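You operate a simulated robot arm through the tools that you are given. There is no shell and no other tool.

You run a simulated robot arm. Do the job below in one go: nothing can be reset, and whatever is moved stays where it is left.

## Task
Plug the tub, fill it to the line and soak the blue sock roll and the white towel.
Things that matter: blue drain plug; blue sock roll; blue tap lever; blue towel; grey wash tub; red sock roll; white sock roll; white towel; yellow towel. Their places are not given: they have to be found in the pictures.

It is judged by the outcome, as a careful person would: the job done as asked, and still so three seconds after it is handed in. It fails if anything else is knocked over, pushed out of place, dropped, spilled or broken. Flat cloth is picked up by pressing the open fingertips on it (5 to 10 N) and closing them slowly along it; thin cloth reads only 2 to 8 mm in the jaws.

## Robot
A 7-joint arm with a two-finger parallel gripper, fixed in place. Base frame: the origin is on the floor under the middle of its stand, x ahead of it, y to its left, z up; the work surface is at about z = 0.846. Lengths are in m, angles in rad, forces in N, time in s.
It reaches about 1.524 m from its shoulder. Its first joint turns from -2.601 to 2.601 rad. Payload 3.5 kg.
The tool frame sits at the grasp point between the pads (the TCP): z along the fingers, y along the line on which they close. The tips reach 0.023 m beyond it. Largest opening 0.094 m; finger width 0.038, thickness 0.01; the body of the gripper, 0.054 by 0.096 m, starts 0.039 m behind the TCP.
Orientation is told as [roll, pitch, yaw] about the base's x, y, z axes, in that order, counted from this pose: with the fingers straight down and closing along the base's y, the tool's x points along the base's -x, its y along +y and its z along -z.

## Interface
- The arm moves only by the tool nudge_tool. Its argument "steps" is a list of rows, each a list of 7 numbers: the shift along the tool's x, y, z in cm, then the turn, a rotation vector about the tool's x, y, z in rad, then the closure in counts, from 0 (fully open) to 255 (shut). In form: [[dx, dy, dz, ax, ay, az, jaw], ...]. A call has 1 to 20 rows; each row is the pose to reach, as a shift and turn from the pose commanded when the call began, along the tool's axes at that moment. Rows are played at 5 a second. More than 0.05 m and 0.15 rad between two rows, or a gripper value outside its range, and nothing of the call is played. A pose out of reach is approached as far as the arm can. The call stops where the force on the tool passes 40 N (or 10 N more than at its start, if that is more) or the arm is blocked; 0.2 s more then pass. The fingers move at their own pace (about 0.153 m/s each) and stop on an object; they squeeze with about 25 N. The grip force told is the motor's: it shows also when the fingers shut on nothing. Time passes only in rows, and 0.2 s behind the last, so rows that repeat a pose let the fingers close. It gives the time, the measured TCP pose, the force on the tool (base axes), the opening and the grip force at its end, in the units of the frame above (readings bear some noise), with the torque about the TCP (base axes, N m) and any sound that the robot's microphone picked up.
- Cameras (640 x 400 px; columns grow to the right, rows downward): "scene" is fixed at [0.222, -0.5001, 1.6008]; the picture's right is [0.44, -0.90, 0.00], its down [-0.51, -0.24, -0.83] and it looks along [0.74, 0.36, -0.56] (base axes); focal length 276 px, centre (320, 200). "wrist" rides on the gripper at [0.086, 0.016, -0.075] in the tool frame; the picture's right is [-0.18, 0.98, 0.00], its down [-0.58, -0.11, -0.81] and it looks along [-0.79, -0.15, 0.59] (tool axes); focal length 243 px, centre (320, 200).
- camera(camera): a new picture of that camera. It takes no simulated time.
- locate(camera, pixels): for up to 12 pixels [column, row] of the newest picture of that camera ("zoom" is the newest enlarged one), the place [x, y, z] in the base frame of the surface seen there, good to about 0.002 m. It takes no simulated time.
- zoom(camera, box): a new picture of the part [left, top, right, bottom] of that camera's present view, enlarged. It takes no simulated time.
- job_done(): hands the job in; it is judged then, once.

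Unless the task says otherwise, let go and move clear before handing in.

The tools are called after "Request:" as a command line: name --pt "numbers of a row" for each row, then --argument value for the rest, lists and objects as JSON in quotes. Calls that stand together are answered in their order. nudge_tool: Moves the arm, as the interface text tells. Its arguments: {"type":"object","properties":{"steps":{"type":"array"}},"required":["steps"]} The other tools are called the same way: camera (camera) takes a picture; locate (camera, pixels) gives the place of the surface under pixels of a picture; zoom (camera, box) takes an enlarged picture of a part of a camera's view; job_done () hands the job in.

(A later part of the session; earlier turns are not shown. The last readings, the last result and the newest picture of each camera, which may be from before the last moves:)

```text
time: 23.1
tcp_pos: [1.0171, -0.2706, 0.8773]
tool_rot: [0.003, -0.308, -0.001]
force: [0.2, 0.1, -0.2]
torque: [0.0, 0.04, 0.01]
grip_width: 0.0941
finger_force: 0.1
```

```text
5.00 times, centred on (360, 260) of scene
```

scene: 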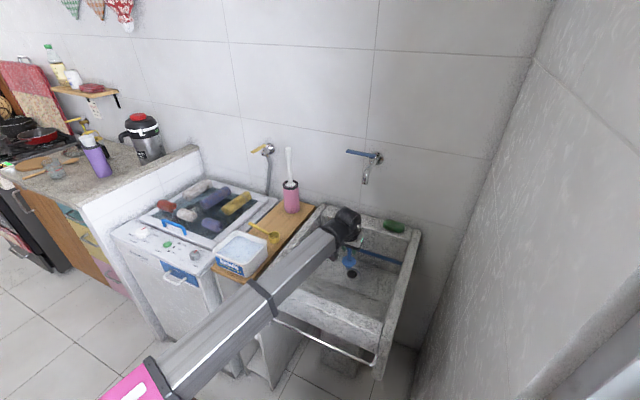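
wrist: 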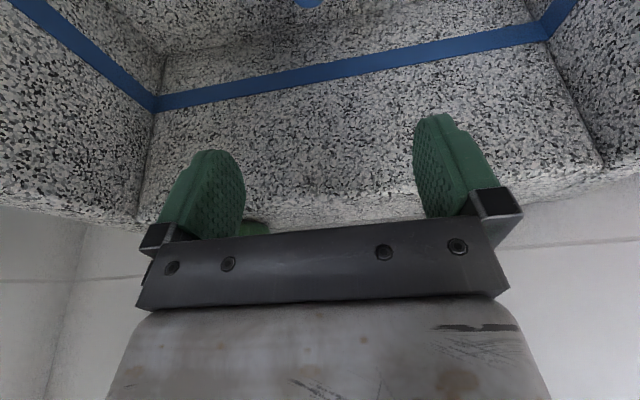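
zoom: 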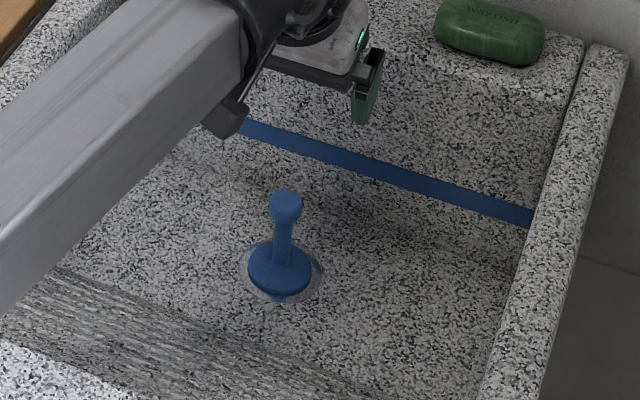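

The plug now stands seated in the drain at (283,265). Next I'll back away and rise to look at the tap lever from the wrist camera.

Request:
nudge_tool --pt "2.6 0 -2.6 0 0 0 0" --pt "5.2 0 -5.2 0 0 0 0" --pt "7.73 0 -7.7 0 0 0 0" --pt "6.6 0.5 -11.3 0 0 0 0" --pt "5.4 1 -14.9 0 0 0 0" --pt "4.3 1.5 -18.4 0 0 0 0" --pt "3.2 2 -22 0 0 0 0" --pt "2 2.5 -25.5 0 0 0 0" --pt "0.9 3 -29 0 0 0 0" --pt "-0.2 3.5 -32.6 0 0 0 0" --pt "-1.3 4 -36.1 0 0 0 0" --pt "-2.4 4.5 -39.7 0 0 0 0" --pt "-3.5 5 -43.2 0 0 0 0" --pt "-3.5 5 -43.2 0 0 0 0"

Request:
camera --camera "wrist"

Request:
camera --camera "scene"

```text
time: 26.1
tcp_pos: [0.9193, -0.2234, 1.3]
tool_rot: [0.003, -0.307, -0.001]
force: [0.1, -0.4, -0.5]
torque: [0.02, 0.03, -0.06]
grip_width: 0.094
finger_force: 0.1
```

```text
taken
```

wrist: 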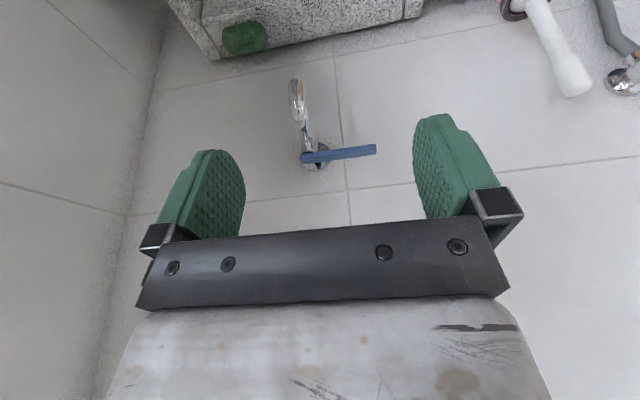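

```text
taken
```

scene: 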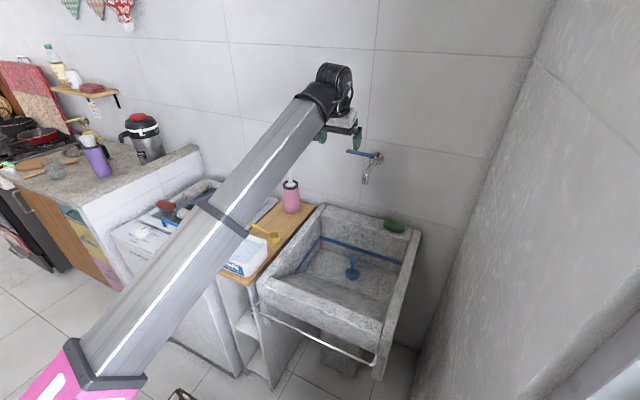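

Request:
zoom --camera "wrist" --box '[270, 60, 400, 190]'

```text
3.08 times, centred on (335, 125) of wrist
```

zoom: 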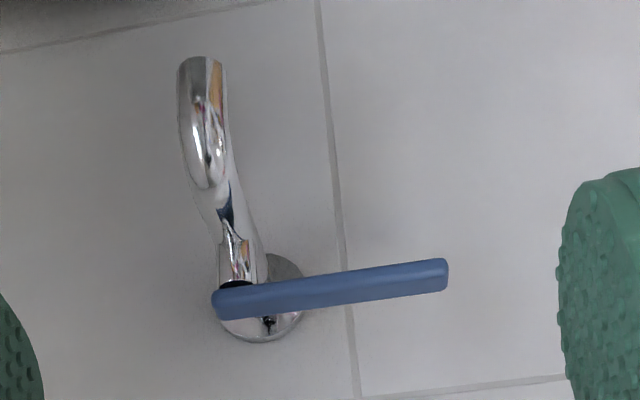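

Request:
locate --camera "zoom" --pixels '[[225, 303], [250, 298], [300, 290], [350, 283], [400, 275], [440, 270], [440, 290], [440, 260], [217, 300], [238, 283], [268, 325], [200, 65]]'

```text
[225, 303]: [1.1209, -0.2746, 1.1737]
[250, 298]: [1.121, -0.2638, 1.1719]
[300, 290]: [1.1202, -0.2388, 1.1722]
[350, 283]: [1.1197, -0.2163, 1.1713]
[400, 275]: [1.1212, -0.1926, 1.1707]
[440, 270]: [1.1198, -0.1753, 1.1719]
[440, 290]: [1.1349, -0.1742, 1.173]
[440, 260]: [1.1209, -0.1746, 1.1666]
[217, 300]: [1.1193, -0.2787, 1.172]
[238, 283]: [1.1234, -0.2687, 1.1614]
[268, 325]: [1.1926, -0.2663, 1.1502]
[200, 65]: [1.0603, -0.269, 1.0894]
```

The lever lies along y from the spindle at about (1.127, -0.27) to its tip at y≈-0.175, z≈1.16–1.174, and turns about a vertical spindle. I'll straddle it with the fingers closing along x, so first level the tool.

Request:
nudge_tool --pt "0 0 0 0 0.1 0 60" --pt "0 0 0 0 0.2 0 110" --pt "0 0 0 0 0.307 0 136" --pt "0 0 0 0 0.307 0 136"

```text
time: 26.6
tcp_pos: [0.9229, -0.2238, 1.3023]
tool_rot: [-0.001, -0.17, -0.005]
force: [12.1, -3.1, -17.0]
torque: [-0.2, -0.87, 0.04]
grip_width: 0.0534
finger_force: 0.0
stopped in row 2: the force on the tool passed its limit at 97 N (the readings are from after the stop); the commanded pose is now the measured one
```

The move stopped with a 97 N reading while leveling. I'll look before doing anything else.

Request:
camera --camera "scene"

Request:
camera --camera "wrist"

Request:
zoom --camera "scene" --box '[270, 40, 410, 200]'

```text
taken
```

scene: 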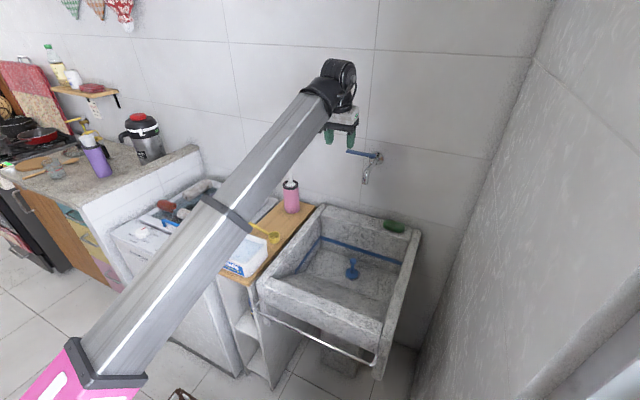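

```text
taken
```

wrist: 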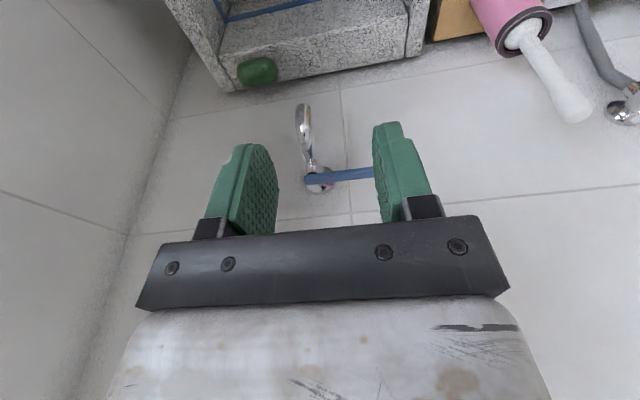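

```text
2.50 times, centred on (340, 120) of scene
```

zoom: 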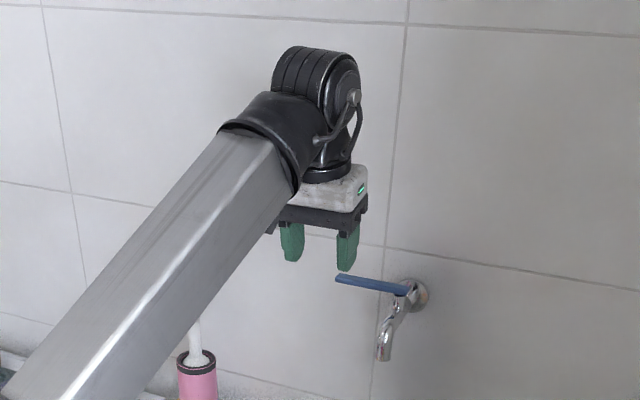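

Nothing outside is being touched; it may be the wrist camera bracket against the steep forearm. I'll hold still and read the force.

Request:
nudge_tool --pt "0 0 0 0 0 0 136" --pt "0 0 0 0 0 0 136"

Request:
locate --camera "zoom" --pixels '[[295, 150], [280, 190], [262, 225], [268, 230], [240, 250], [250, 160], [320, 130], [345, 110], [340, 170], [330, 195], [310, 60], [290, 190]]'

```text
time: 27.2
tcp_pos: [0.9237, -0.2227, 1.3022]
tool_rot: [-0.003, -0.17, -0.004]
force: [17.7, -4.9, -30.9]
torque: [-0.55, -1.9, -0.02]
grip_width: 0.0439
finger_force: 0.2
```

```text
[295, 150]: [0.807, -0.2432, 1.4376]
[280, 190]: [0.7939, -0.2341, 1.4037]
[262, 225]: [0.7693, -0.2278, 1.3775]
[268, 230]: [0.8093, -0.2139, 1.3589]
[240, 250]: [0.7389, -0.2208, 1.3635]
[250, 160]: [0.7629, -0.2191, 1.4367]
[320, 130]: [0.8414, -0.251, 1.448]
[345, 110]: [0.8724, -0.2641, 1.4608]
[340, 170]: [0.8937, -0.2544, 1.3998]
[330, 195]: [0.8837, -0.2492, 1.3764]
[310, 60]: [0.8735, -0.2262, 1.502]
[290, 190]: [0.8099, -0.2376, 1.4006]
```

The camera housing at (0.81,-0.21,1.36) is pressed against the forearm's underside — a self-contact, nothing else involved. I'll tilt back to 0.30 and move outward where the forearm lies flatter.

Request:
nudge_tool --pt "0 0 0 0 -0.06 0 136" --pt "0 0 0 0 -0.12 0 136" --pt "0 0 0 0 -0.14 0 136" --pt "-2.5 0.8 1.2 0 -0.14 0 136" --pt "-5 1.6 2.5 0 -0.14 0 136" --pt "-7.5 2.5 3.7 0 -0.14 0 136" --pt "-9.9 3.3 4.9 0 -0.14 0 136" --pt "-9.9 3.3 4.9 0 -0.14 0 136"

Request:
zoom --camera "scene" --box '[270, 40, 410, 200]'

```text
time: 29.0
tcp_pos: [1.029, -0.1914, 1.2691]
tool_rot: [-0.001, -0.305, -0.006]
force: [-0.6, 0.0, 0.5]
torque: [0.0, 0.0, 0.01]
grip_width: 0.0437
finger_force: 0.1
```

```text
2.50 times, centred on (340, 120) of scene
```

zoom: 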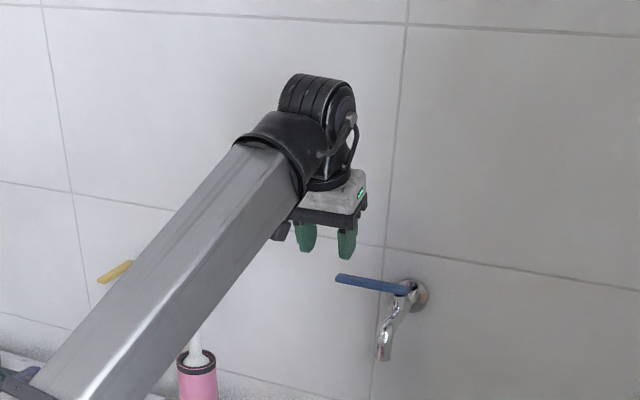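

Load gone. Now I'll yaw the tool a quarter turn about its own axis so the jaws close along x, with the camera swinging to the +y side.

Request:
nudge_tool --pt "0 0 0 0 0 0.08 136" --pt "0 0 0 0 0 0.2 136" --pt "0 0 0 0 0 0.33 136" --pt "0 0 0 0 0 0.46 136" --pt "0 0 0 0 0 0.59 136" --pt "0 0 0 0 0 0.72 136" --pt "0 0 0 0 0 0.85 136" --pt "0 0 0 0 0 0.98 136" --pt "0 0 0 0 0 1.11 136" --pt "0 0 0 0 0 1.24 136" --pt "0 0 0 0 0 1.37 136" --pt "0 0 0 0 0 1.48 136" --pt "0 0 0 0 0 1.57 136" --pt "0 0 0 0 0 1.57 136"

Request:
zoom --camera "scene" --box '[270, 40, 410, 200]'

Request:
camera --camera "wrist"

```text
time: 32.0
tcp_pos: [1.0269, -0.1902, 1.2701]
tool_rot: [0.306, 0.0, -1.576]
force: [0.3, 0.0, 0.4]
torque: [-0.01, 0.03, -0.01]
grip_width: 0.0443
finger_force: 0.1
```

```text
2.50 times, centred on (340, 120) of scene
```

zoom: 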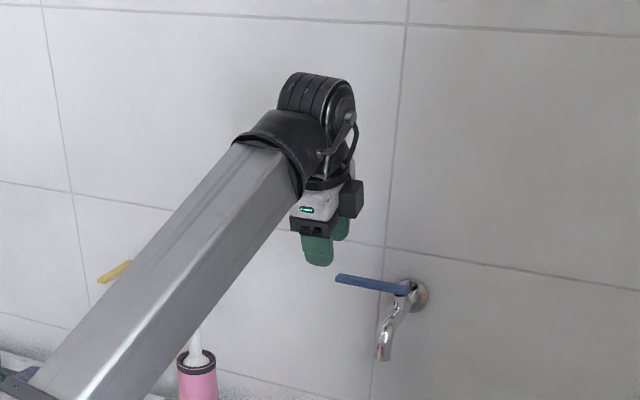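

```text
taken
```

wrist: 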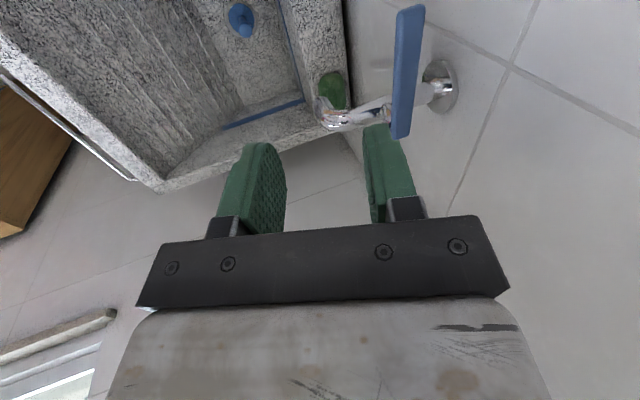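

The jaws now close along x. A dark box at (350,198) in the zoom sits on the +x side of the wrist; I need its position relative to the wall (x≈1.20).

Request:
locate --camera "zoom" --pixels '[[350, 200], [360, 185], [360, 212], [340, 200], [320, 205], [318, 250], [345, 225], [348, 95], [345, 160], [335, 185], [355, 190], [380, 285]]'

Request:
zoom --camera "scene" --box '[310, 70, 380, 150]'

```text
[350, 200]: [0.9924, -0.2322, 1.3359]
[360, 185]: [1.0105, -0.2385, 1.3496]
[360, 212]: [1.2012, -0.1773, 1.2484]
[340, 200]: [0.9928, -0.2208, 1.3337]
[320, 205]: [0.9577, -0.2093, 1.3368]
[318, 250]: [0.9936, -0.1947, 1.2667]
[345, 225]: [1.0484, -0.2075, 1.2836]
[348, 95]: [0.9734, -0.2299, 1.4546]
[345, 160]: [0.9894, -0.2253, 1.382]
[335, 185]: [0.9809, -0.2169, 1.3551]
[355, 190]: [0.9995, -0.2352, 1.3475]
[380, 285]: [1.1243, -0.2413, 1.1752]
```

```text
5.00 times, centred on (345, 110) of scene
```

zoom: 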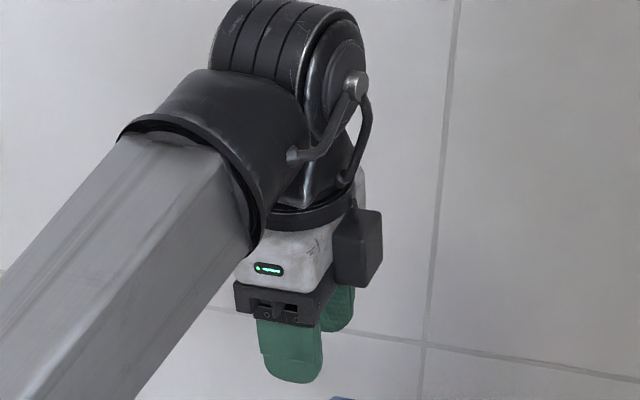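

Request:
locate --camera "zoom" --pixels '[[345, 30], [355, 85], [368, 130], [345, 205], [360, 185], [378, 230], [375, 270], [340, 300], [330, 285], [352, 300], [300, 370], [245, 305]]'

```text
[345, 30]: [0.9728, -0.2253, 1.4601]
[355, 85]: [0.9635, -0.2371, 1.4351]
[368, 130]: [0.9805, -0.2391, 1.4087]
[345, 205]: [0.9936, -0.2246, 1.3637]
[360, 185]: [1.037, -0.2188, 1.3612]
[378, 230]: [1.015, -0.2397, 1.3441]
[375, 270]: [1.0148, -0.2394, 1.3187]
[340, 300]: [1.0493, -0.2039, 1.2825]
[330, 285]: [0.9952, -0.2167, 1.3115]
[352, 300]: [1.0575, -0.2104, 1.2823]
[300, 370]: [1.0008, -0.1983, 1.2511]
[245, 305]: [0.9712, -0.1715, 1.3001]
```

The wrist box lies on the -y side and the wrist's x-extent is about ±0.05, so at x=1.1275 it clears the wall. I'll move above the lever at y≈-0.20, lessening the tilt to 0.1.

Request:
nudge_tool --pt "-0.2 1.8 1 0.03 0 0 136" --pt "-0.4 3.6 2 0.08 0 0 136" --pt "-0.6 5.4 3 0.13 0 0 136" --pt "-0.8 7.2 4 0.18 0 0 136" --pt "-0.98 8.99 4.95 0.2 0 0 136" --pt "-0.98 8.99 4.95 0.2 0 0 136"

Request:
camera --camera "wrist"

Request:
zoom --camera "scene" --box '[310, 80, 410, 200]'

```text
time: 33.4
tcp_pos: [1.1289, -0.2027, 1.2503]
tool_rot: [0.105, 0.001, -1.573]
force: [-1.0, 0.0, 0.3]
torque: [-0.02, 0.03, 0.0]
grip_width: 0.0438
finger_force: 0.2
```

```text
taken
```

wrist: 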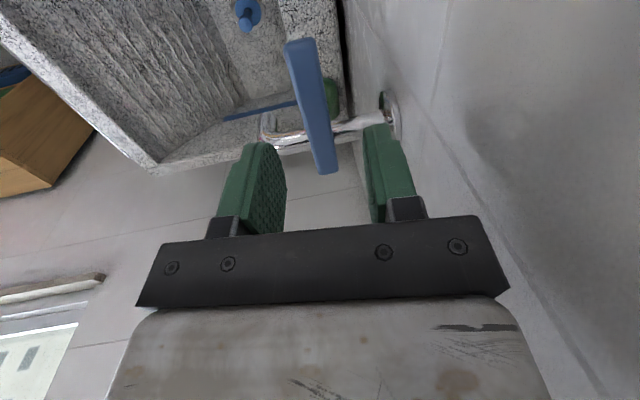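

```text
3.33 times, centred on (360, 140) of scene
```

zoom: 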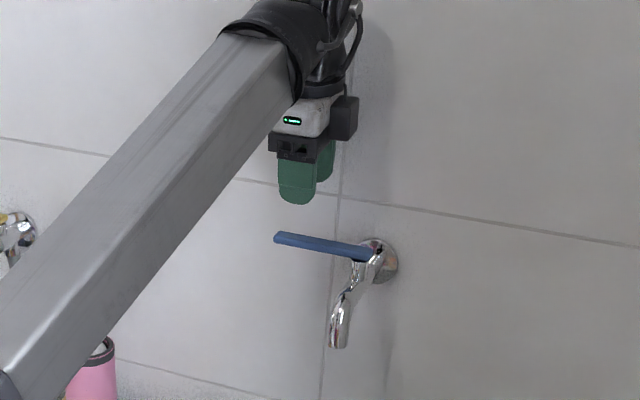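

Request:
locate --camera "wrist" --pixels '[[288, 45], [312, 42], [300, 45], [298, 100], [325, 100], [312, 100], [315, 170], [336, 165], [325, 170], [300, 60]]'

```text
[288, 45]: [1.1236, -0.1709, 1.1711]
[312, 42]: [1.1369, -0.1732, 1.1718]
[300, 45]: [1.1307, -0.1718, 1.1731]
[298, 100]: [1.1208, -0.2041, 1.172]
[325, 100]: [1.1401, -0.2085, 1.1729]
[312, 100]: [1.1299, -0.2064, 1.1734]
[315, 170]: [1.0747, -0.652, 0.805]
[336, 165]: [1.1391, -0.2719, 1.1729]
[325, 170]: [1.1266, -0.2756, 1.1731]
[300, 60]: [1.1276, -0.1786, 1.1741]
```

The lever spans x 1.121–1.139 and y -0.171 to -0.279, between the jaws. I'll lower so the fingertips reach just below the lever (TCP z≈1.174).

Request:
nudge_tool --pt "0.1 -0.17 1.9 0 0 0 136" --pt "0.2 -0.35 3.8 0 0 0 136" --pt "0.27 -0.52 5.7 0 0 0 136" --pt "0.27 -0.69 7.6 0 0 0 136" --pt "0.27 -0.69 7.6 0 0 0 136"

Request:
camera --camera "wrist"

Request:
zoom --camera "scene" --box '[310, 80, 410, 200]'

```text
time: 34.6
tcp_pos: [1.1288, -0.1985, 1.1724]
tool_rot: [0.108, -0.002, -1.574]
force: [0.3, -0.1, 0.4]
torque: [-0.04, 0.0, 0.0]
grip_width: 0.0441
finger_force: 0.0
```

```text
taken
```

wrist: 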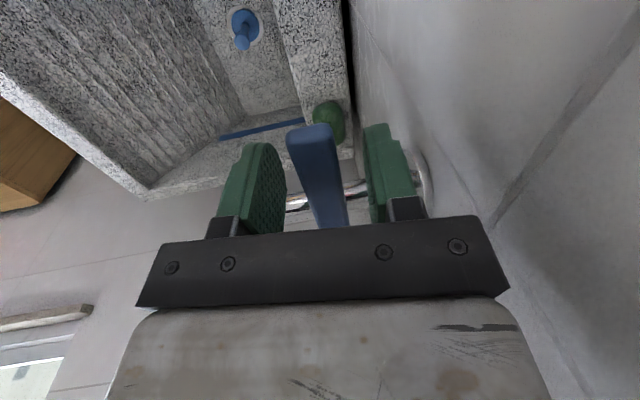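

```text
3.33 times, centred on (360, 140) of scene
```

zoom: 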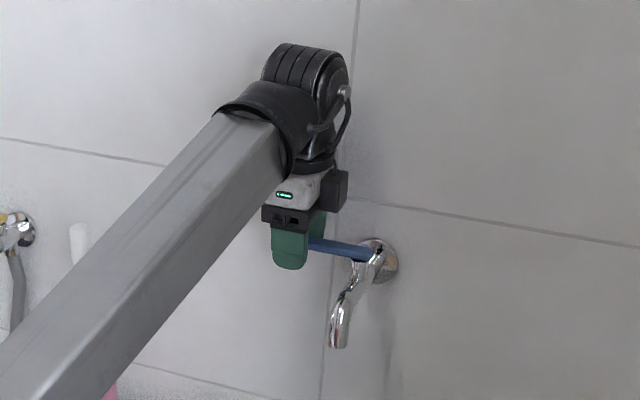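

The lever at (320,165) is straddled by the jaws. I'll narrow the jaws to about 26 mm and start swinging the lever towards the front (-x) in small steps, watching force and sound.

Request:
nudge_tool --pt "0 0 0 0 0 0 160" --pt "0 0 0 0 0 0 184" --pt "0 0 0 0 0 0 184" --pt "-0.036 -0.71 -0.075 0 0 -0.1 184" --pt "-0.143 -1.41 -0.15 0 0 -0.2 184" --pt "-0.143 -1.41 -0.15 0 0 -0.2 184"

Request:
camera --camera "wrist"

Request:
zoom --camera "scene" --box '[310, 100, 410, 300]'

```text
time: 36.0
tcp_pos: [1.1145, -0.1983, 1.1727]
tool_rot: [0.103, -0.022, -1.376]
force: [-0.5, 0.6, -0.5]
torque: [-0.01, -0.02, -0.04]
grip_width: 0.0262
finger_force: 0.0
```

```text
taken
```

wrist: 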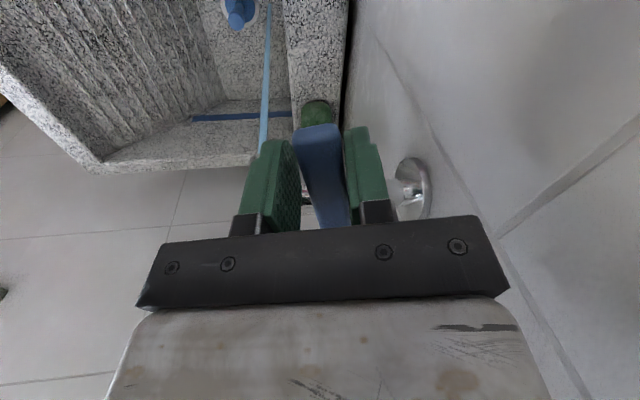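

```text
2.00 times, centred on (360, 200) of scene
```

zoom: 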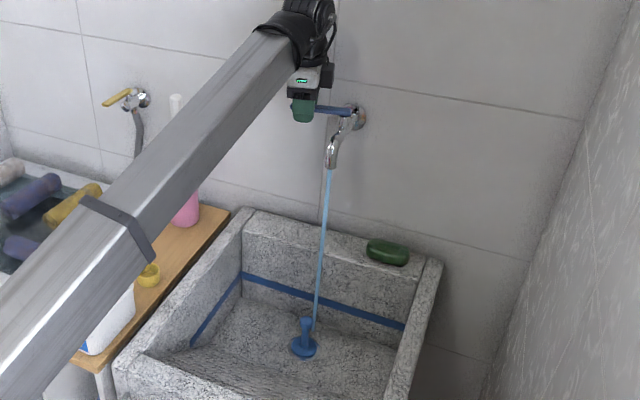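

Turning toward the front opens the tap: a thin stream falls behind the plug at (318,300). I'll open somewhat further and watch the flow for a couple of seconds.

Request:
nudge_tool --pt "-0.036 -0.71 -0.075 0 0 -0.1 184" --pt "-0.143 -1.41 -0.15 0 0 -0.2 184" --pt "-0.143 -1.41 -0.15 0 0 -0.2 184" --pt "-0.143 -1.41 -0.15 0 0 -0.2 184"

Request:
zoom --camera "scene" --box '[310, 100, 410, 300]'

Request:
camera --camera "wrist"

```text
time: 37.0
tcp_pos: [1.1014, -0.2034, 1.172]
tool_rot: [0.097, -0.041, -1.176]
force: [0.2, -0.1, -0.1]
torque: [0.0, 0.0, 0.01]
grip_width: 0.0261
finger_force: 0.0
```

```text
2.00 times, centred on (360, 200) of scene
```

zoom: 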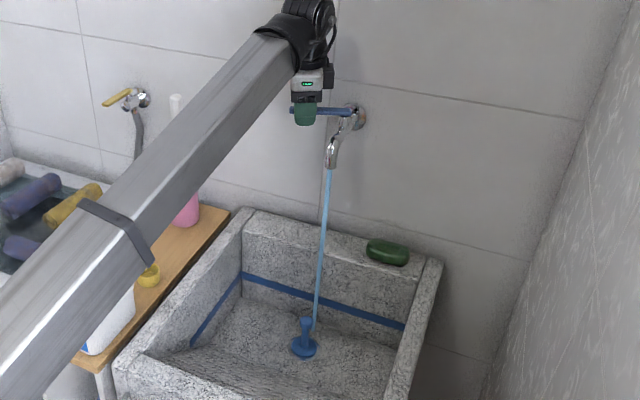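

```text
taken
```

wrist: 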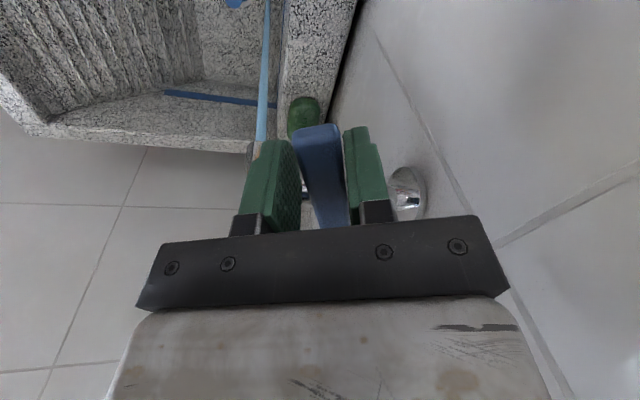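

The stream thickened a little. I'll hold for 3 s and see how fast the level rises.

Request:
nudge_tool --pt "0 0 0 0 0 0 184" --pt "0 0 0 0 0 0 184" --pt "0 0 0 0 0 0 184" --pt "0 0 0 0 0 0 184" --pt "0 0 0 0 0 0 184" --pt "0 0 0 0 0 0 184" --pt "0 0 0 0 0 0 184" --pt "0 0 0 0 0 0 184" --pt "0 0 0 0 0 0 184" --pt "0 0 0 0 0 0 184" --pt "0 0 0 0 0 0 184" --pt "0 0 0 0 0 0 184" --pt "0 0 0 0 0 0 184" --pt "0 0 0 0 0 0 184"

Request:
zoom --camera "scene" --box '[290, 210, 420, 320]'

```text
time: 40.0
tcp_pos: [1.1027, -0.2042, 1.1726]
tool_rot: [0.099, -0.042, -1.176]
force: [-0.7, 0.2, 0.4]
torque: [0.0, 0.03, -0.01]
grip_width: 0.026
finger_force: 0.1
```

```text
3.64 times, centred on (355, 265) of scene
```

zoom: 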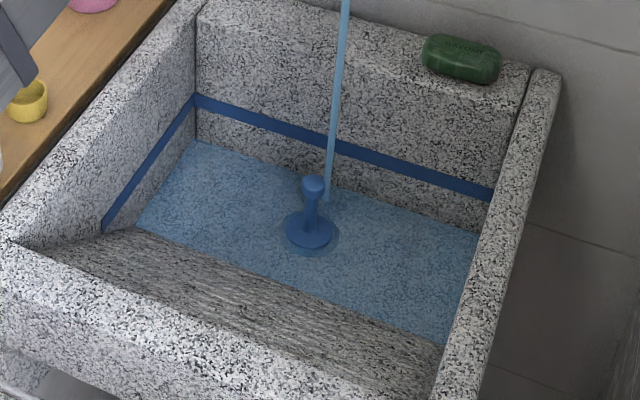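

A water layer now covers the floor. I'll measure its height.

Request:
locate --camera "zoom" --pixels '[[250, 200], [400, 240], [440, 300], [200, 150], [220, 142], [460, 230], [190, 230], [400, 320], [300, 115], [300, 128], [450, 182], [450, 193]]'

```text
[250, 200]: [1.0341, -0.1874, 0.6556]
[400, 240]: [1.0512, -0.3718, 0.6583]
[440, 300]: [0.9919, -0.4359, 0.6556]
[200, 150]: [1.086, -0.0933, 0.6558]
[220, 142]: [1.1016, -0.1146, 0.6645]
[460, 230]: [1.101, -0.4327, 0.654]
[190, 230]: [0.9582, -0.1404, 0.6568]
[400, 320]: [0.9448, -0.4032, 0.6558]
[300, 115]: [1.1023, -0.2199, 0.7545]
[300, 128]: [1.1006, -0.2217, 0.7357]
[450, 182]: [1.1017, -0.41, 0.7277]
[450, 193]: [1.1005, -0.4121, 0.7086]
```

The floor is covered by roughly 5 mm after 4 s, so it fills slowly. I'll open the lever further (another 0.4 rad) and hold 2 s.

Request:
nudge_tool --pt "-0.036 -0.71 -0.07 0 0 -0.1 184" --pt "-0.143 -1.41 -0.14 0 0 -0.2 184" --pt "-0.32 -2.1 -0.2 0 0 -0.3 184" --pt "-0.564 -2.77 -0.26 0 0 -0.4 184" --pt "-0.564 -2.77 -0.26 0 0 -0.4 184" --pt "-0.564 -2.77 -0.26 0 0 -0.4 184" --pt "-0.564 -2.77 -0.26 0 0 -0.4 184" --pt "-0.564 -2.77 -0.26 0 0 -0.4 184" --pt "-0.564 -2.77 -0.26 0 0 -0.4 184" --pt "-0.564 -2.77 -0.26 0 0 -0.4 184"

Request:
zoom --camera "scene" --box '[290, 130, 420, 320]'

Request:
zoom --camera "scene" --box '[310, 220, 400, 280]'

```text
time: 42.2
tcp_pos: [1.0779, -0.22, 1.1731]
tool_rot: [0.073, -0.077, -0.776]
force: [0.6, 0.7, -0.4]
torque: [-0.02, -0.01, 0.0]
grip_width: 0.0261
finger_force: 0.1
```

```text
2.11 times, centred on (355, 225) of scene
```

zoom: 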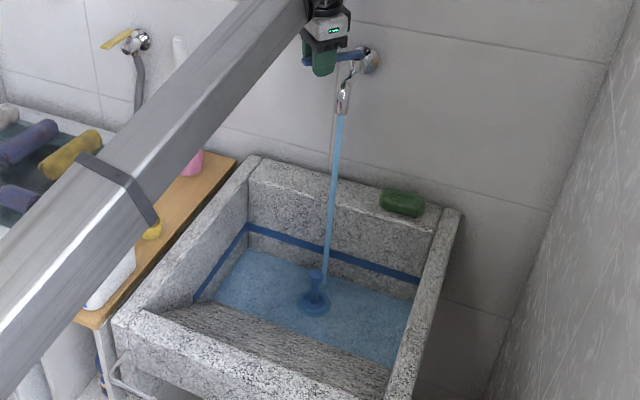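

```text
6.67 times, centred on (355, 250) of scene
```

zoom: 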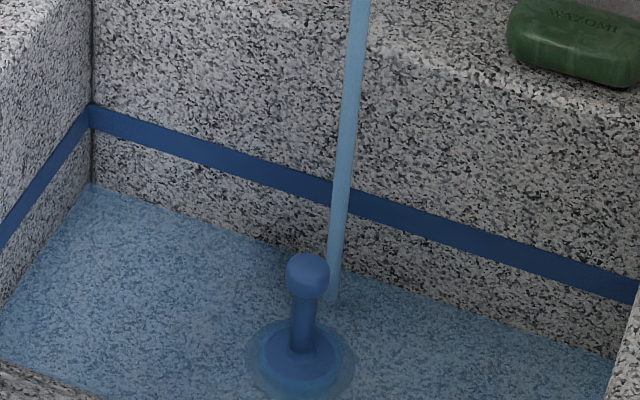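

Request:
locate --camera "zoom" --pixels '[[200, 214], [200, 224], [450, 293], [450, 306], [450, 315], [200, 137], [200, 162], [450, 219], [450, 247], [550, 248], [550, 276], [45, 190]]'

```text
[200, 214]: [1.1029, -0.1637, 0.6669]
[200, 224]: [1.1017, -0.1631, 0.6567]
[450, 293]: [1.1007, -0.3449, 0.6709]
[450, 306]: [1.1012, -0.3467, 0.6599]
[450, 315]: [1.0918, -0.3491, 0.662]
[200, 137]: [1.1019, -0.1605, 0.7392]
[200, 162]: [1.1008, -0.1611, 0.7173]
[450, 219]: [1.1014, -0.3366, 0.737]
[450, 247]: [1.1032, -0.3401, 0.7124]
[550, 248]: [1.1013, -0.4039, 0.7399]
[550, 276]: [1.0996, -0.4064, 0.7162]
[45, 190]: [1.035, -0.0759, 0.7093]
```

The waterline on the back wall is at z≈0.665; the line band runs z≈0.714–0.738. I'll keep the tap open for 4 s more and measure again.

Request:
nudge_tool --pt "0 0 0 0 0 0 184" --pt "0 0 0 0 0 0 184" --pt "0 0 0 0 0 0 184" --pt "0 0 0 0 0 0 184" --pt "0 0 0 0 0 0 184" --pt "0 0 0 0 0 0 184" --pt "0 0 0 0 0 0 184" --pt "0 0 0 0 0 0 184" --pt "0 0 0 0 0 0 184" --pt "0 0 0 0 0 0 184" --pt "0 0 0 0 0 0 184" --pt "0 0 0 0 0 0 184" --pt "0 0 0 0 0 0 184" --pt "0 0 0 0 0 0 184" --pt "0 0 0 0 0 0 184" --pt "0 0 0 0 0 0 184" --pt "0 0 0 0 0 0 184" --pt "0 0 0 0 0 0 184" --pt "0 0 0 0 0 0 184" --pt "0 0 0 0 0 0 184"

Request:
zoom --camera "scene" --box '[310, 220, 400, 280]'

```text
time: 46.4
tcp_pos: [1.0773, -0.2206, 1.1746]
tool_rot: [0.072, -0.076, -0.777]
force: [0.6, -0.9, 0.2]
torque: [0.02, 0.01, 0.0]
grip_width: 0.0261
finger_force: 0.0
```

```text
6.67 times, centred on (355, 250) of scene
```

zoom: 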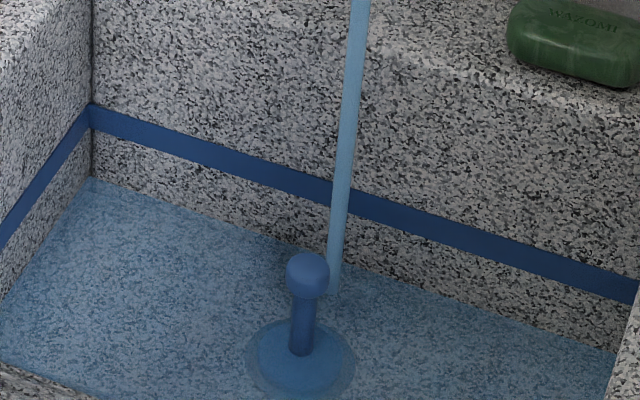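

The waterline rose about 6 mm in 4 s (corner now at (92,177)). I'll open the lever further to speed it up.

Request:
nudge_tool --pt "-0.036 -0.71 -0.06 0 0 -0.1 184" --pt "-0.143 -1.41 -0.1 0 0 -0.2 184" --pt "-0.32 -2.1 -0.13 0 0 -0.3 184" --pt "-0.564 -2.77 -0.15 0 0 -0.4 184" --pt "-0.564 -2.77 -0.15 0 0 -0.4 184" --pt "-0.564 -2.77 -0.15 0 0 -0.4 184" --pt "-0.564 -2.77 -0.15 0 0 -0.4 184" --pt "-0.564 -2.77 -0.15 0 0 -0.4 184" --pt "-0.564 -2.77 -0.15 0 0 -0.4 184" --pt "-0.564 -2.77 -0.15 0 0 -0.4 184" --pt "-0.564 -2.77 -0.15 0 0 -0.4 184" --pt "-0.564 -2.77 -0.15 0 0 -0.4 184" --pt "-0.564 -2.77 -0.15 0 0 -0.4 184" --pt "-0.564 -2.77 -0.15 0 0 -0.4 184"

Request:
zoom --camera "scene" --box '[310, 220, 400, 280]'

Request:
zoom --camera "scene" --box '[290, 130, 420, 320]'

```text
time: 49.4
tcp_pos: [1.0623, -0.2427, 1.1734]
tool_rot: [0.039, -0.1, -0.379]
force: [-0.3, 0.5, 1.1]
torque: [-0.01, 0.0, 0.01]
grip_width: 0.026
finger_force: 0.2
```

```text
6.67 times, centred on (355, 250) of scene
```

zoom: 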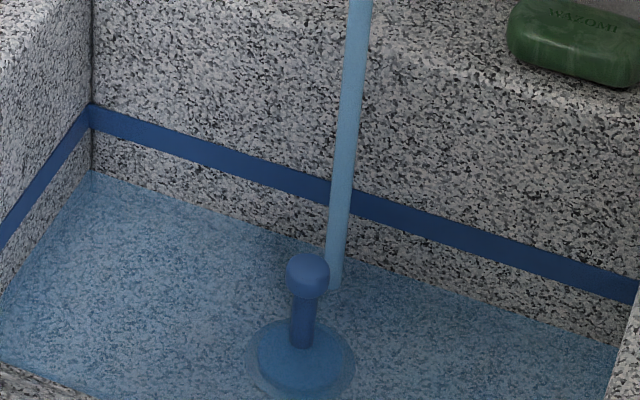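

```text
2.11 times, centred on (355, 225) of scene
```

zoom: 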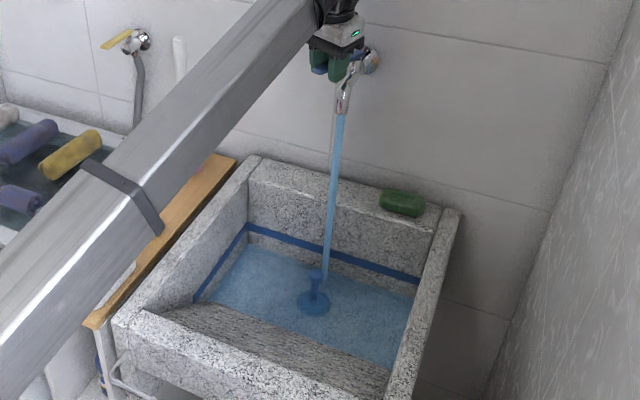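

Waterline corner at (90,170), now about 2.2 mm/s; band bottom at about row 130. I'll hold another 8 s in two calls.

Request:
nudge_tool --pt "0 0 0 0 0 0 184" --pt "0 0 0 0 0 0 184" --pt "0 0 0 0 0 0 184" --pt "0 0 0 0 0 0 184" --pt "0 0 0 0 0 0 184" --pt "0 0 0 0 0 0 184" --pt "0 0 0 0 0 0 184" --pt "0 0 0 0 0 0 184" --pt "0 0 0 0 0 0 184" --pt "0 0 0 0 0 0 184" --pt "0 0 0 0 0 0 184" --pt "0 0 0 0 0 0 184" --pt "0 0 0 0 0 0 184" --pt "0 0 0 0 0 0 184" --pt "0 0 0 0 0 0 184" --pt "0 0 0 0 0 0 184" --pt "0 0 0 0 0 0 184" --pt "0 0 0 0 0 0 184" --pt "0 0 0 0 0 0 184" --pt "0 0 0 0 0 0 184"

Request:
zoom --camera "scene" --box '[310, 220, 400, 280]'

```text
time: 53.6
tcp_pos: [1.0624, -0.2438, 1.1731]
tool_rot: [0.04, -0.098, -0.376]
force: [0.6, 0.3, -0.5]
torque: [0.01, -0.02, -0.02]
grip_width: 0.0261
finger_force: 0.2
```

```text
6.67 times, centred on (355, 250) of scene
```

zoom: 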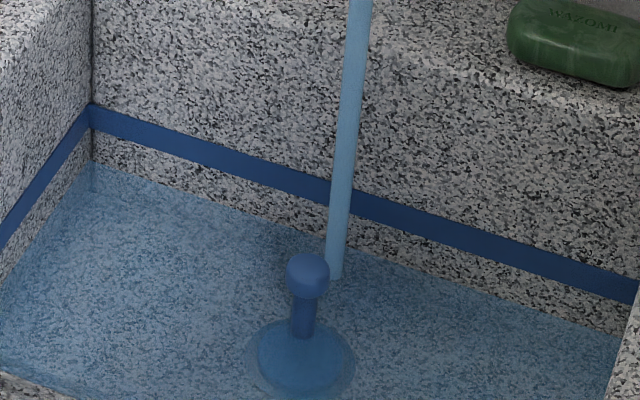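

Corner waterline now at (91,159), about 2.5 px/s; the middle of the band is at row ≈117. Hold another 4 s.

Request:
nudge_tool --pt "0 0 0 0 0 0 184" --pt "0 0 0 0 0 0 184" --pt "0 0 0 0 0 0 184" --pt "0 0 0 0 0 0 184" --pt "0 0 0 0 0 0 184" --pt "0 0 0 0 0 0 184" --pt "0 0 0 0 0 0 184" --pt "0 0 0 0 0 0 184" --pt "0 0 0 0 0 0 184" --pt "0 0 0 0 0 0 184" --pt "0 0 0 0 0 0 184" --pt "0 0 0 0 0 0 184" --pt "0 0 0 0 0 0 184" --pt "0 0 0 0 0 0 184" --pt "0 0 0 0 0 0 184" --pt "0 0 0 0 0 0 184" --pt "0 0 0 0 0 0 184" --pt "0 0 0 0 0 0 184" --pt "0 0 0 0 0 0 184" --pt "0 0 0 0 0 0 184"

Request:
zoom --camera "scene" --box '[310, 220, 400, 280]'

```text
time: 57.8
tcp_pos: [1.0625, -0.2433, 1.1738]
tool_rot: [0.038, -0.099, -0.377]
force: [0.4, 0.2, -1.1]
torque: [0.01, 0.0, -0.04]
grip_width: 0.0258
finger_force: 0.0
```

```text
6.67 times, centred on (355, 250) of scene
```

zoom: 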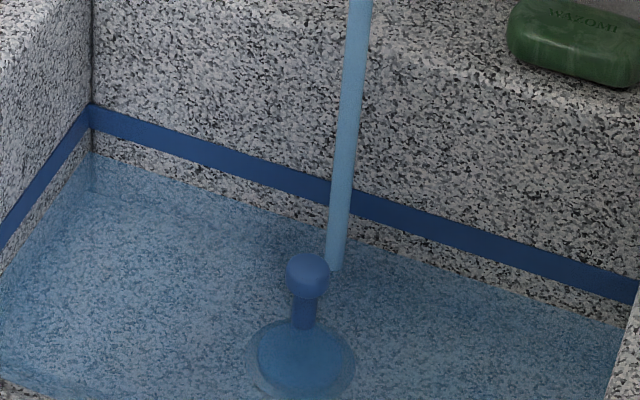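

Corner waterline at (92,151). Rate slows to ~1.9 px/s; hold 4 s more.

Request:
nudge_tool --pt "0 0 0 0 0 0 184" --pt "0 0 0 0 0 0 184" --pt "0 0 0 0 0 0 184" --pt "0 0 0 0 0 0 184" --pt "0 0 0 0 0 0 184" --pt "0 0 0 0 0 0 184" --pt "0 0 0 0 0 0 184" --pt "0 0 0 0 0 0 184" --pt "0 0 0 0 0 0 184" --pt "0 0 0 0 0 0 184" --pt "0 0 0 0 0 0 184" --pt "0 0 0 0 0 0 184" --pt "0 0 0 0 0 0 184" --pt "0 0 0 0 0 0 184" --pt "0 0 0 0 0 0 184" --pt "0 0 0 0 0 0 184" --pt "0 0 0 0 0 0 184" --pt "0 0 0 0 0 0 184" --pt "0 0 0 0 0 0 184" --pt "0 0 0 0 0 0 184"

Request:
zoom --camera "scene" --box '[310, 220, 400, 280]'

```text
time: 62.0
tcp_pos: [1.0631, -0.2439, 1.1729]
tool_rot: [0.039, -0.099, -0.378]
force: [0.2, -0.6, -0.1]
torque: [0.0, 0.03, 0.02]
grip_width: 0.026
finger_force: 0.2
```

```text
6.67 times, centred on (355, 250) of scene
```

zoom: 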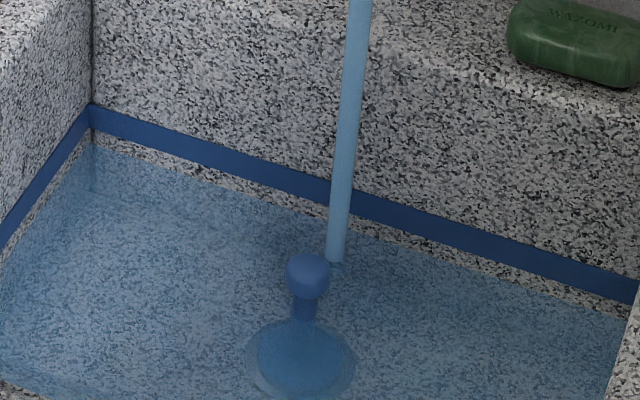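

Corner waterline at (92,142), ~10 mm below the band. Hold another 4 s.

Request:
nudge_tool --pt "0 0 0 0 0 0 184" --pt "0 0 0 0 0 0 184" --pt "0 0 0 0 0 0 184" --pt "0 0 0 0 0 0 184" --pt "0 0 0 0 0 0 184" --pt "0 0 0 0 0 0 184" --pt "0 0 0 0 0 0 184" --pt "0 0 0 0 0 0 184" --pt "0 0 0 0 0 0 184" --pt "0 0 0 0 0 0 184" --pt "0 0 0 0 0 0 184" --pt "0 0 0 0 0 0 184" --pt "0 0 0 0 0 0 184" --pt "0 0 0 0 0 0 184" --pt "0 0 0 0 0 0 184" --pt "0 0 0 0 0 0 184" --pt "0 0 0 0 0 0 184" --pt "0 0 0 0 0 0 184"

Request:
zoom --camera "scene" --box '[310, 220, 400, 280]'

Request:
camera --camera "wrist"

```text
time: 65.8
tcp_pos: [1.0636, -0.243, 1.1736]
tool_rot: [0.04, -0.1, -0.376]
force: [-1.0, 0.0, -1.2]
torque: [-0.03, 0.0, 0.03]
grip_width: 0.0262
finger_force: 0.0
```

```text
6.67 times, centred on (355, 250) of scene
```

zoom: 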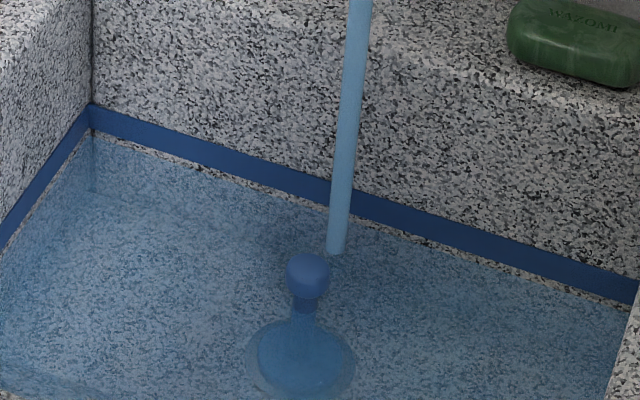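

```text
taken
```

wrist: 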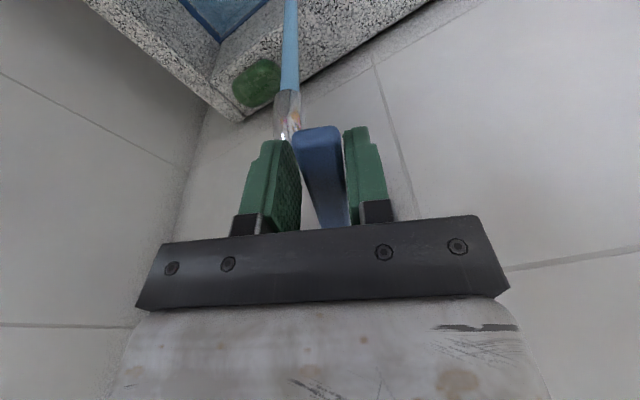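

Corner waterline at (92,135), just under the band's lower edge (row ≈131). Hold 3 s more.

Request:
nudge_tool --pt "0 0 0 0 0 0 184" --pt "0 0 0 0 0 0 184" --pt "0 0 0 0 0 0 184" --pt "0 0 0 0 0 0 184" --pt "0 0 0 0 0 0 184" --pt "0 0 0 0 0 0 184" --pt "0 0 0 0 0 0 184" --pt "0 0 0 0 0 0 184" --pt "0 0 0 0 0 0 184" --pt "0 0 0 0 0 0 184" --pt "0 0 0 0 0 0 184" --pt "0 0 0 0 0 0 184" --pt "0 0 0 0 0 0 184" --pt "0 0 0 0 0 0 184" --pt "0 0 0 0 0 0 184" --pt "0 0 0 0 0 0 184"

Request:
zoom --camera "scene" --box '[310, 220, 400, 280]'

```text
time: 69.2
tcp_pos: [1.0617, -0.2436, 1.1731]
tool_rot: [0.038, -0.1, -0.378]
force: [0.8, -0.4, 0.4]
torque: [-0.02, 0.02, 0.02]
grip_width: 0.0263
finger_force: 0.0
```

```text
6.67 times, centred on (355, 250) of scene
```

zoom: 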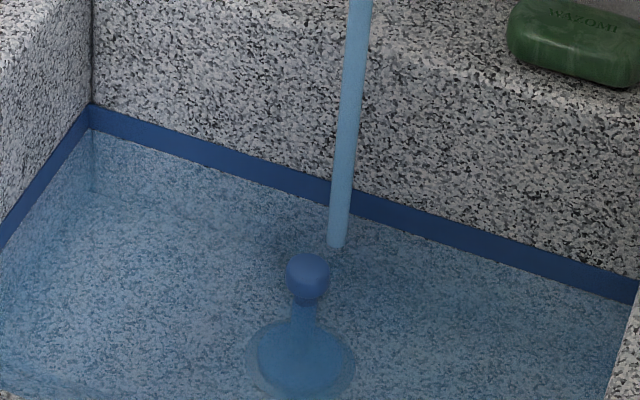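

The waterline is now exactly at the band's lower edge (corner (92,129)). I'll let it run ~2.8 s more, then close.

Request:
nudge_tool --pt "0 0 0 0 0 0 184" --pt "0 0 0 0 0 0 184" --pt "0 0 0 0 0 0 184" --pt "0 0 0 0 0 0 184" --pt "0 0 0 0 0 0 184" --pt "0 0 0 0 0 0 184" --pt "0 0 0 0 0 0 184" --pt "0 0 0 0 0 0 184" --pt "0 0 0 0 0 0 184" --pt "0 0 0 0 0 0 184" --pt "0 0 0 0 0 0 184" --pt "0 0 0 0 0 0 184" --pt "0 0 0 0 0 0 184"

Request:
zoom --camera "scene" --box '[310, 220, 400, 280]'

```text
time: 72.0
tcp_pos: [1.0633, -0.2443, 1.1717]
tool_rot: [0.039, -0.099, -0.376]
force: [0.5, 0.1, 1.7]
torque: [0.01, 0.03, -0.03]
grip_width: 0.0258
finger_force: 0.2
```

```text
6.67 times, centred on (355, 250) of scene
```

zoom: 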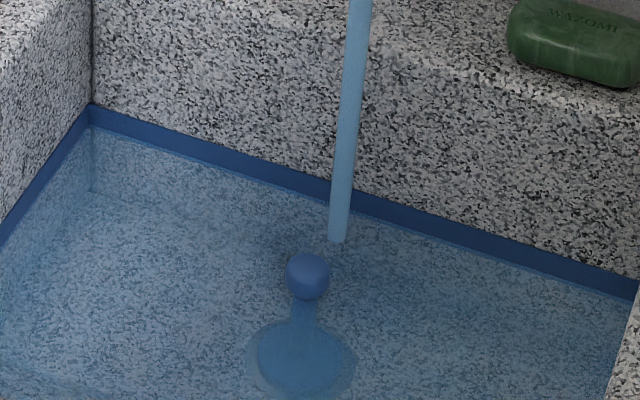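

Water covers the lower quarter of the band (edge at row ≈125 at the corner). Now swing the lever back to closed along its arc.

Request:
nudge_tool --pt "-0.07 1.0 0.045 0 0 0.14 184" --pt "-0.278 1.976 0.1 0 0 0.28 184" --pt "-0.621 2.915 0.17 0 0 0.42 184" --pt "-1.092 3.798 0.25 0 0 0.56 184" --pt "-1.681 4.606 0.34 0 0 0.7 184" --pt "-2.378 5.324 0.435 0 0 0.84 184" --pt "-3.167 5.938 0.536 0 0 0.98 184" --pt "-4.035 6.436 0.64 0 0 1.12 184" --pt "-4.56 6.66 0.7 0 0 1.2 184" --pt "-4.828 6.762 0.73 0 0 1.24 184"

Request:
zoom --camera "scene" --box '[290, 110, 420, 320]'

Request:
camera --camera "wrist"

Request:
zoom --camera "scene" --box '[310, 220, 400, 280]'

```text
time: 74.2
tcp_pos: [1.1326, -0.1986, 1.1731]
tool_rot: [0.103, 0.003, -1.615]
force: [-3.2, 0.0, -2.4]
torque: [-0.04, 0.01, 0.09]
grip_width: 0.0277
finger_force: 1.8
```

```text
1.90 times, centred on (355, 215) of scene
```

zoom: 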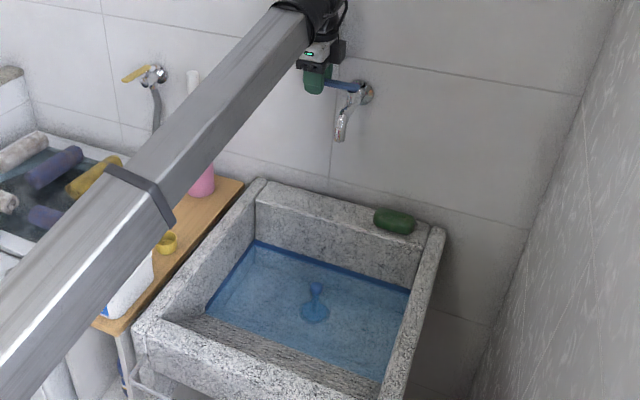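

```text
taken
```

wrist: 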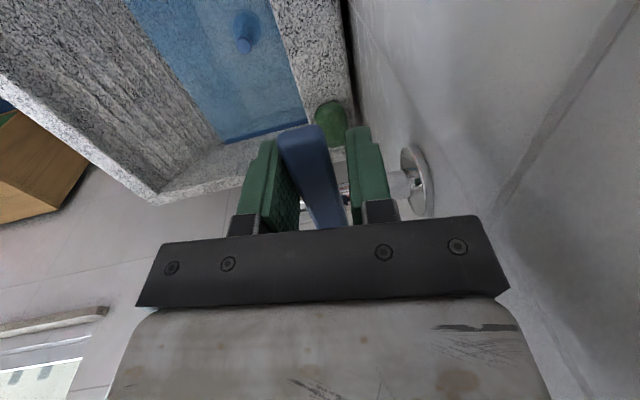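

```text
6.67 times, centred on (355, 250) of scene
```

zoom: 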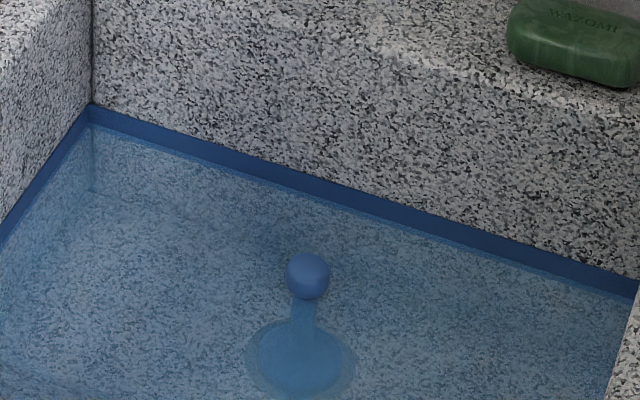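

The flow has stopped and the water stands about a third up the band. I'll open the jaws slightly, rise off the lever and back away from the wall.

Request:
nudge_tool --pt "0 -0.2 0 0 0 0 160" --pt "0 -0.2 0 0 0 0 136" --pt "0 0 -1.5 0 0 0 136" --pt "0 0.3 -4 0 0 0 136" --pt "0 0.84 -8 0 0 0 136" --pt "0.6 -3.3 -8.8 0 0 0 136" --pt "1.2 -7.5 -9.6 0 0 0 136" --pt "1.8 -11.6 -10.4 0 0 0 136" --pt "2.5 -15.8 -11.1 0 0 0 136" --pt "3.2 -20 -11.8 0 0 0 136" --pt "3.9 -24 -12.6 0 0 0 136" --pt "3.9 -24 -12.6 0 0 0 136"

Request:
zoom --camera "scene" --box '[310, 220, 400, 280]'

Request:
camera --camera "scene"

```text
time: 76.8
tcp_pos: [0.8821, -0.1493, 1.2731]
tool_rot: [0.104, 0.001, -1.614]
force: [-0.4, 1.2, 0.0]
torque: [-0.01, 0.03, -0.01]
grip_width: 0.0438
finger_force: 0.1
```

```text
6.67 times, centred on (355, 250) of scene
```

zoom: 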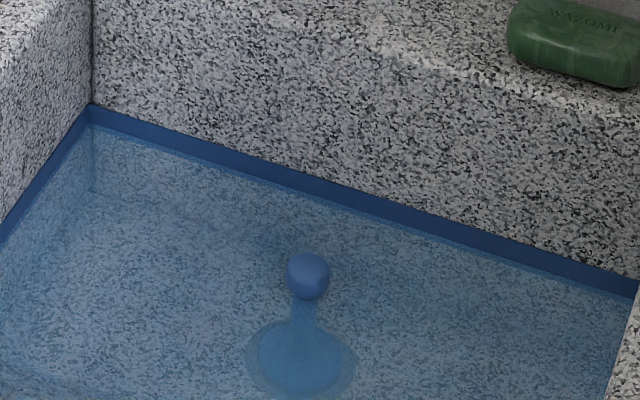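

```text
taken
```

scene: 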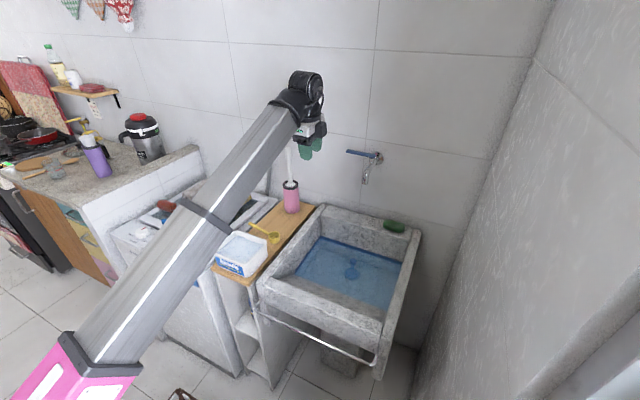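

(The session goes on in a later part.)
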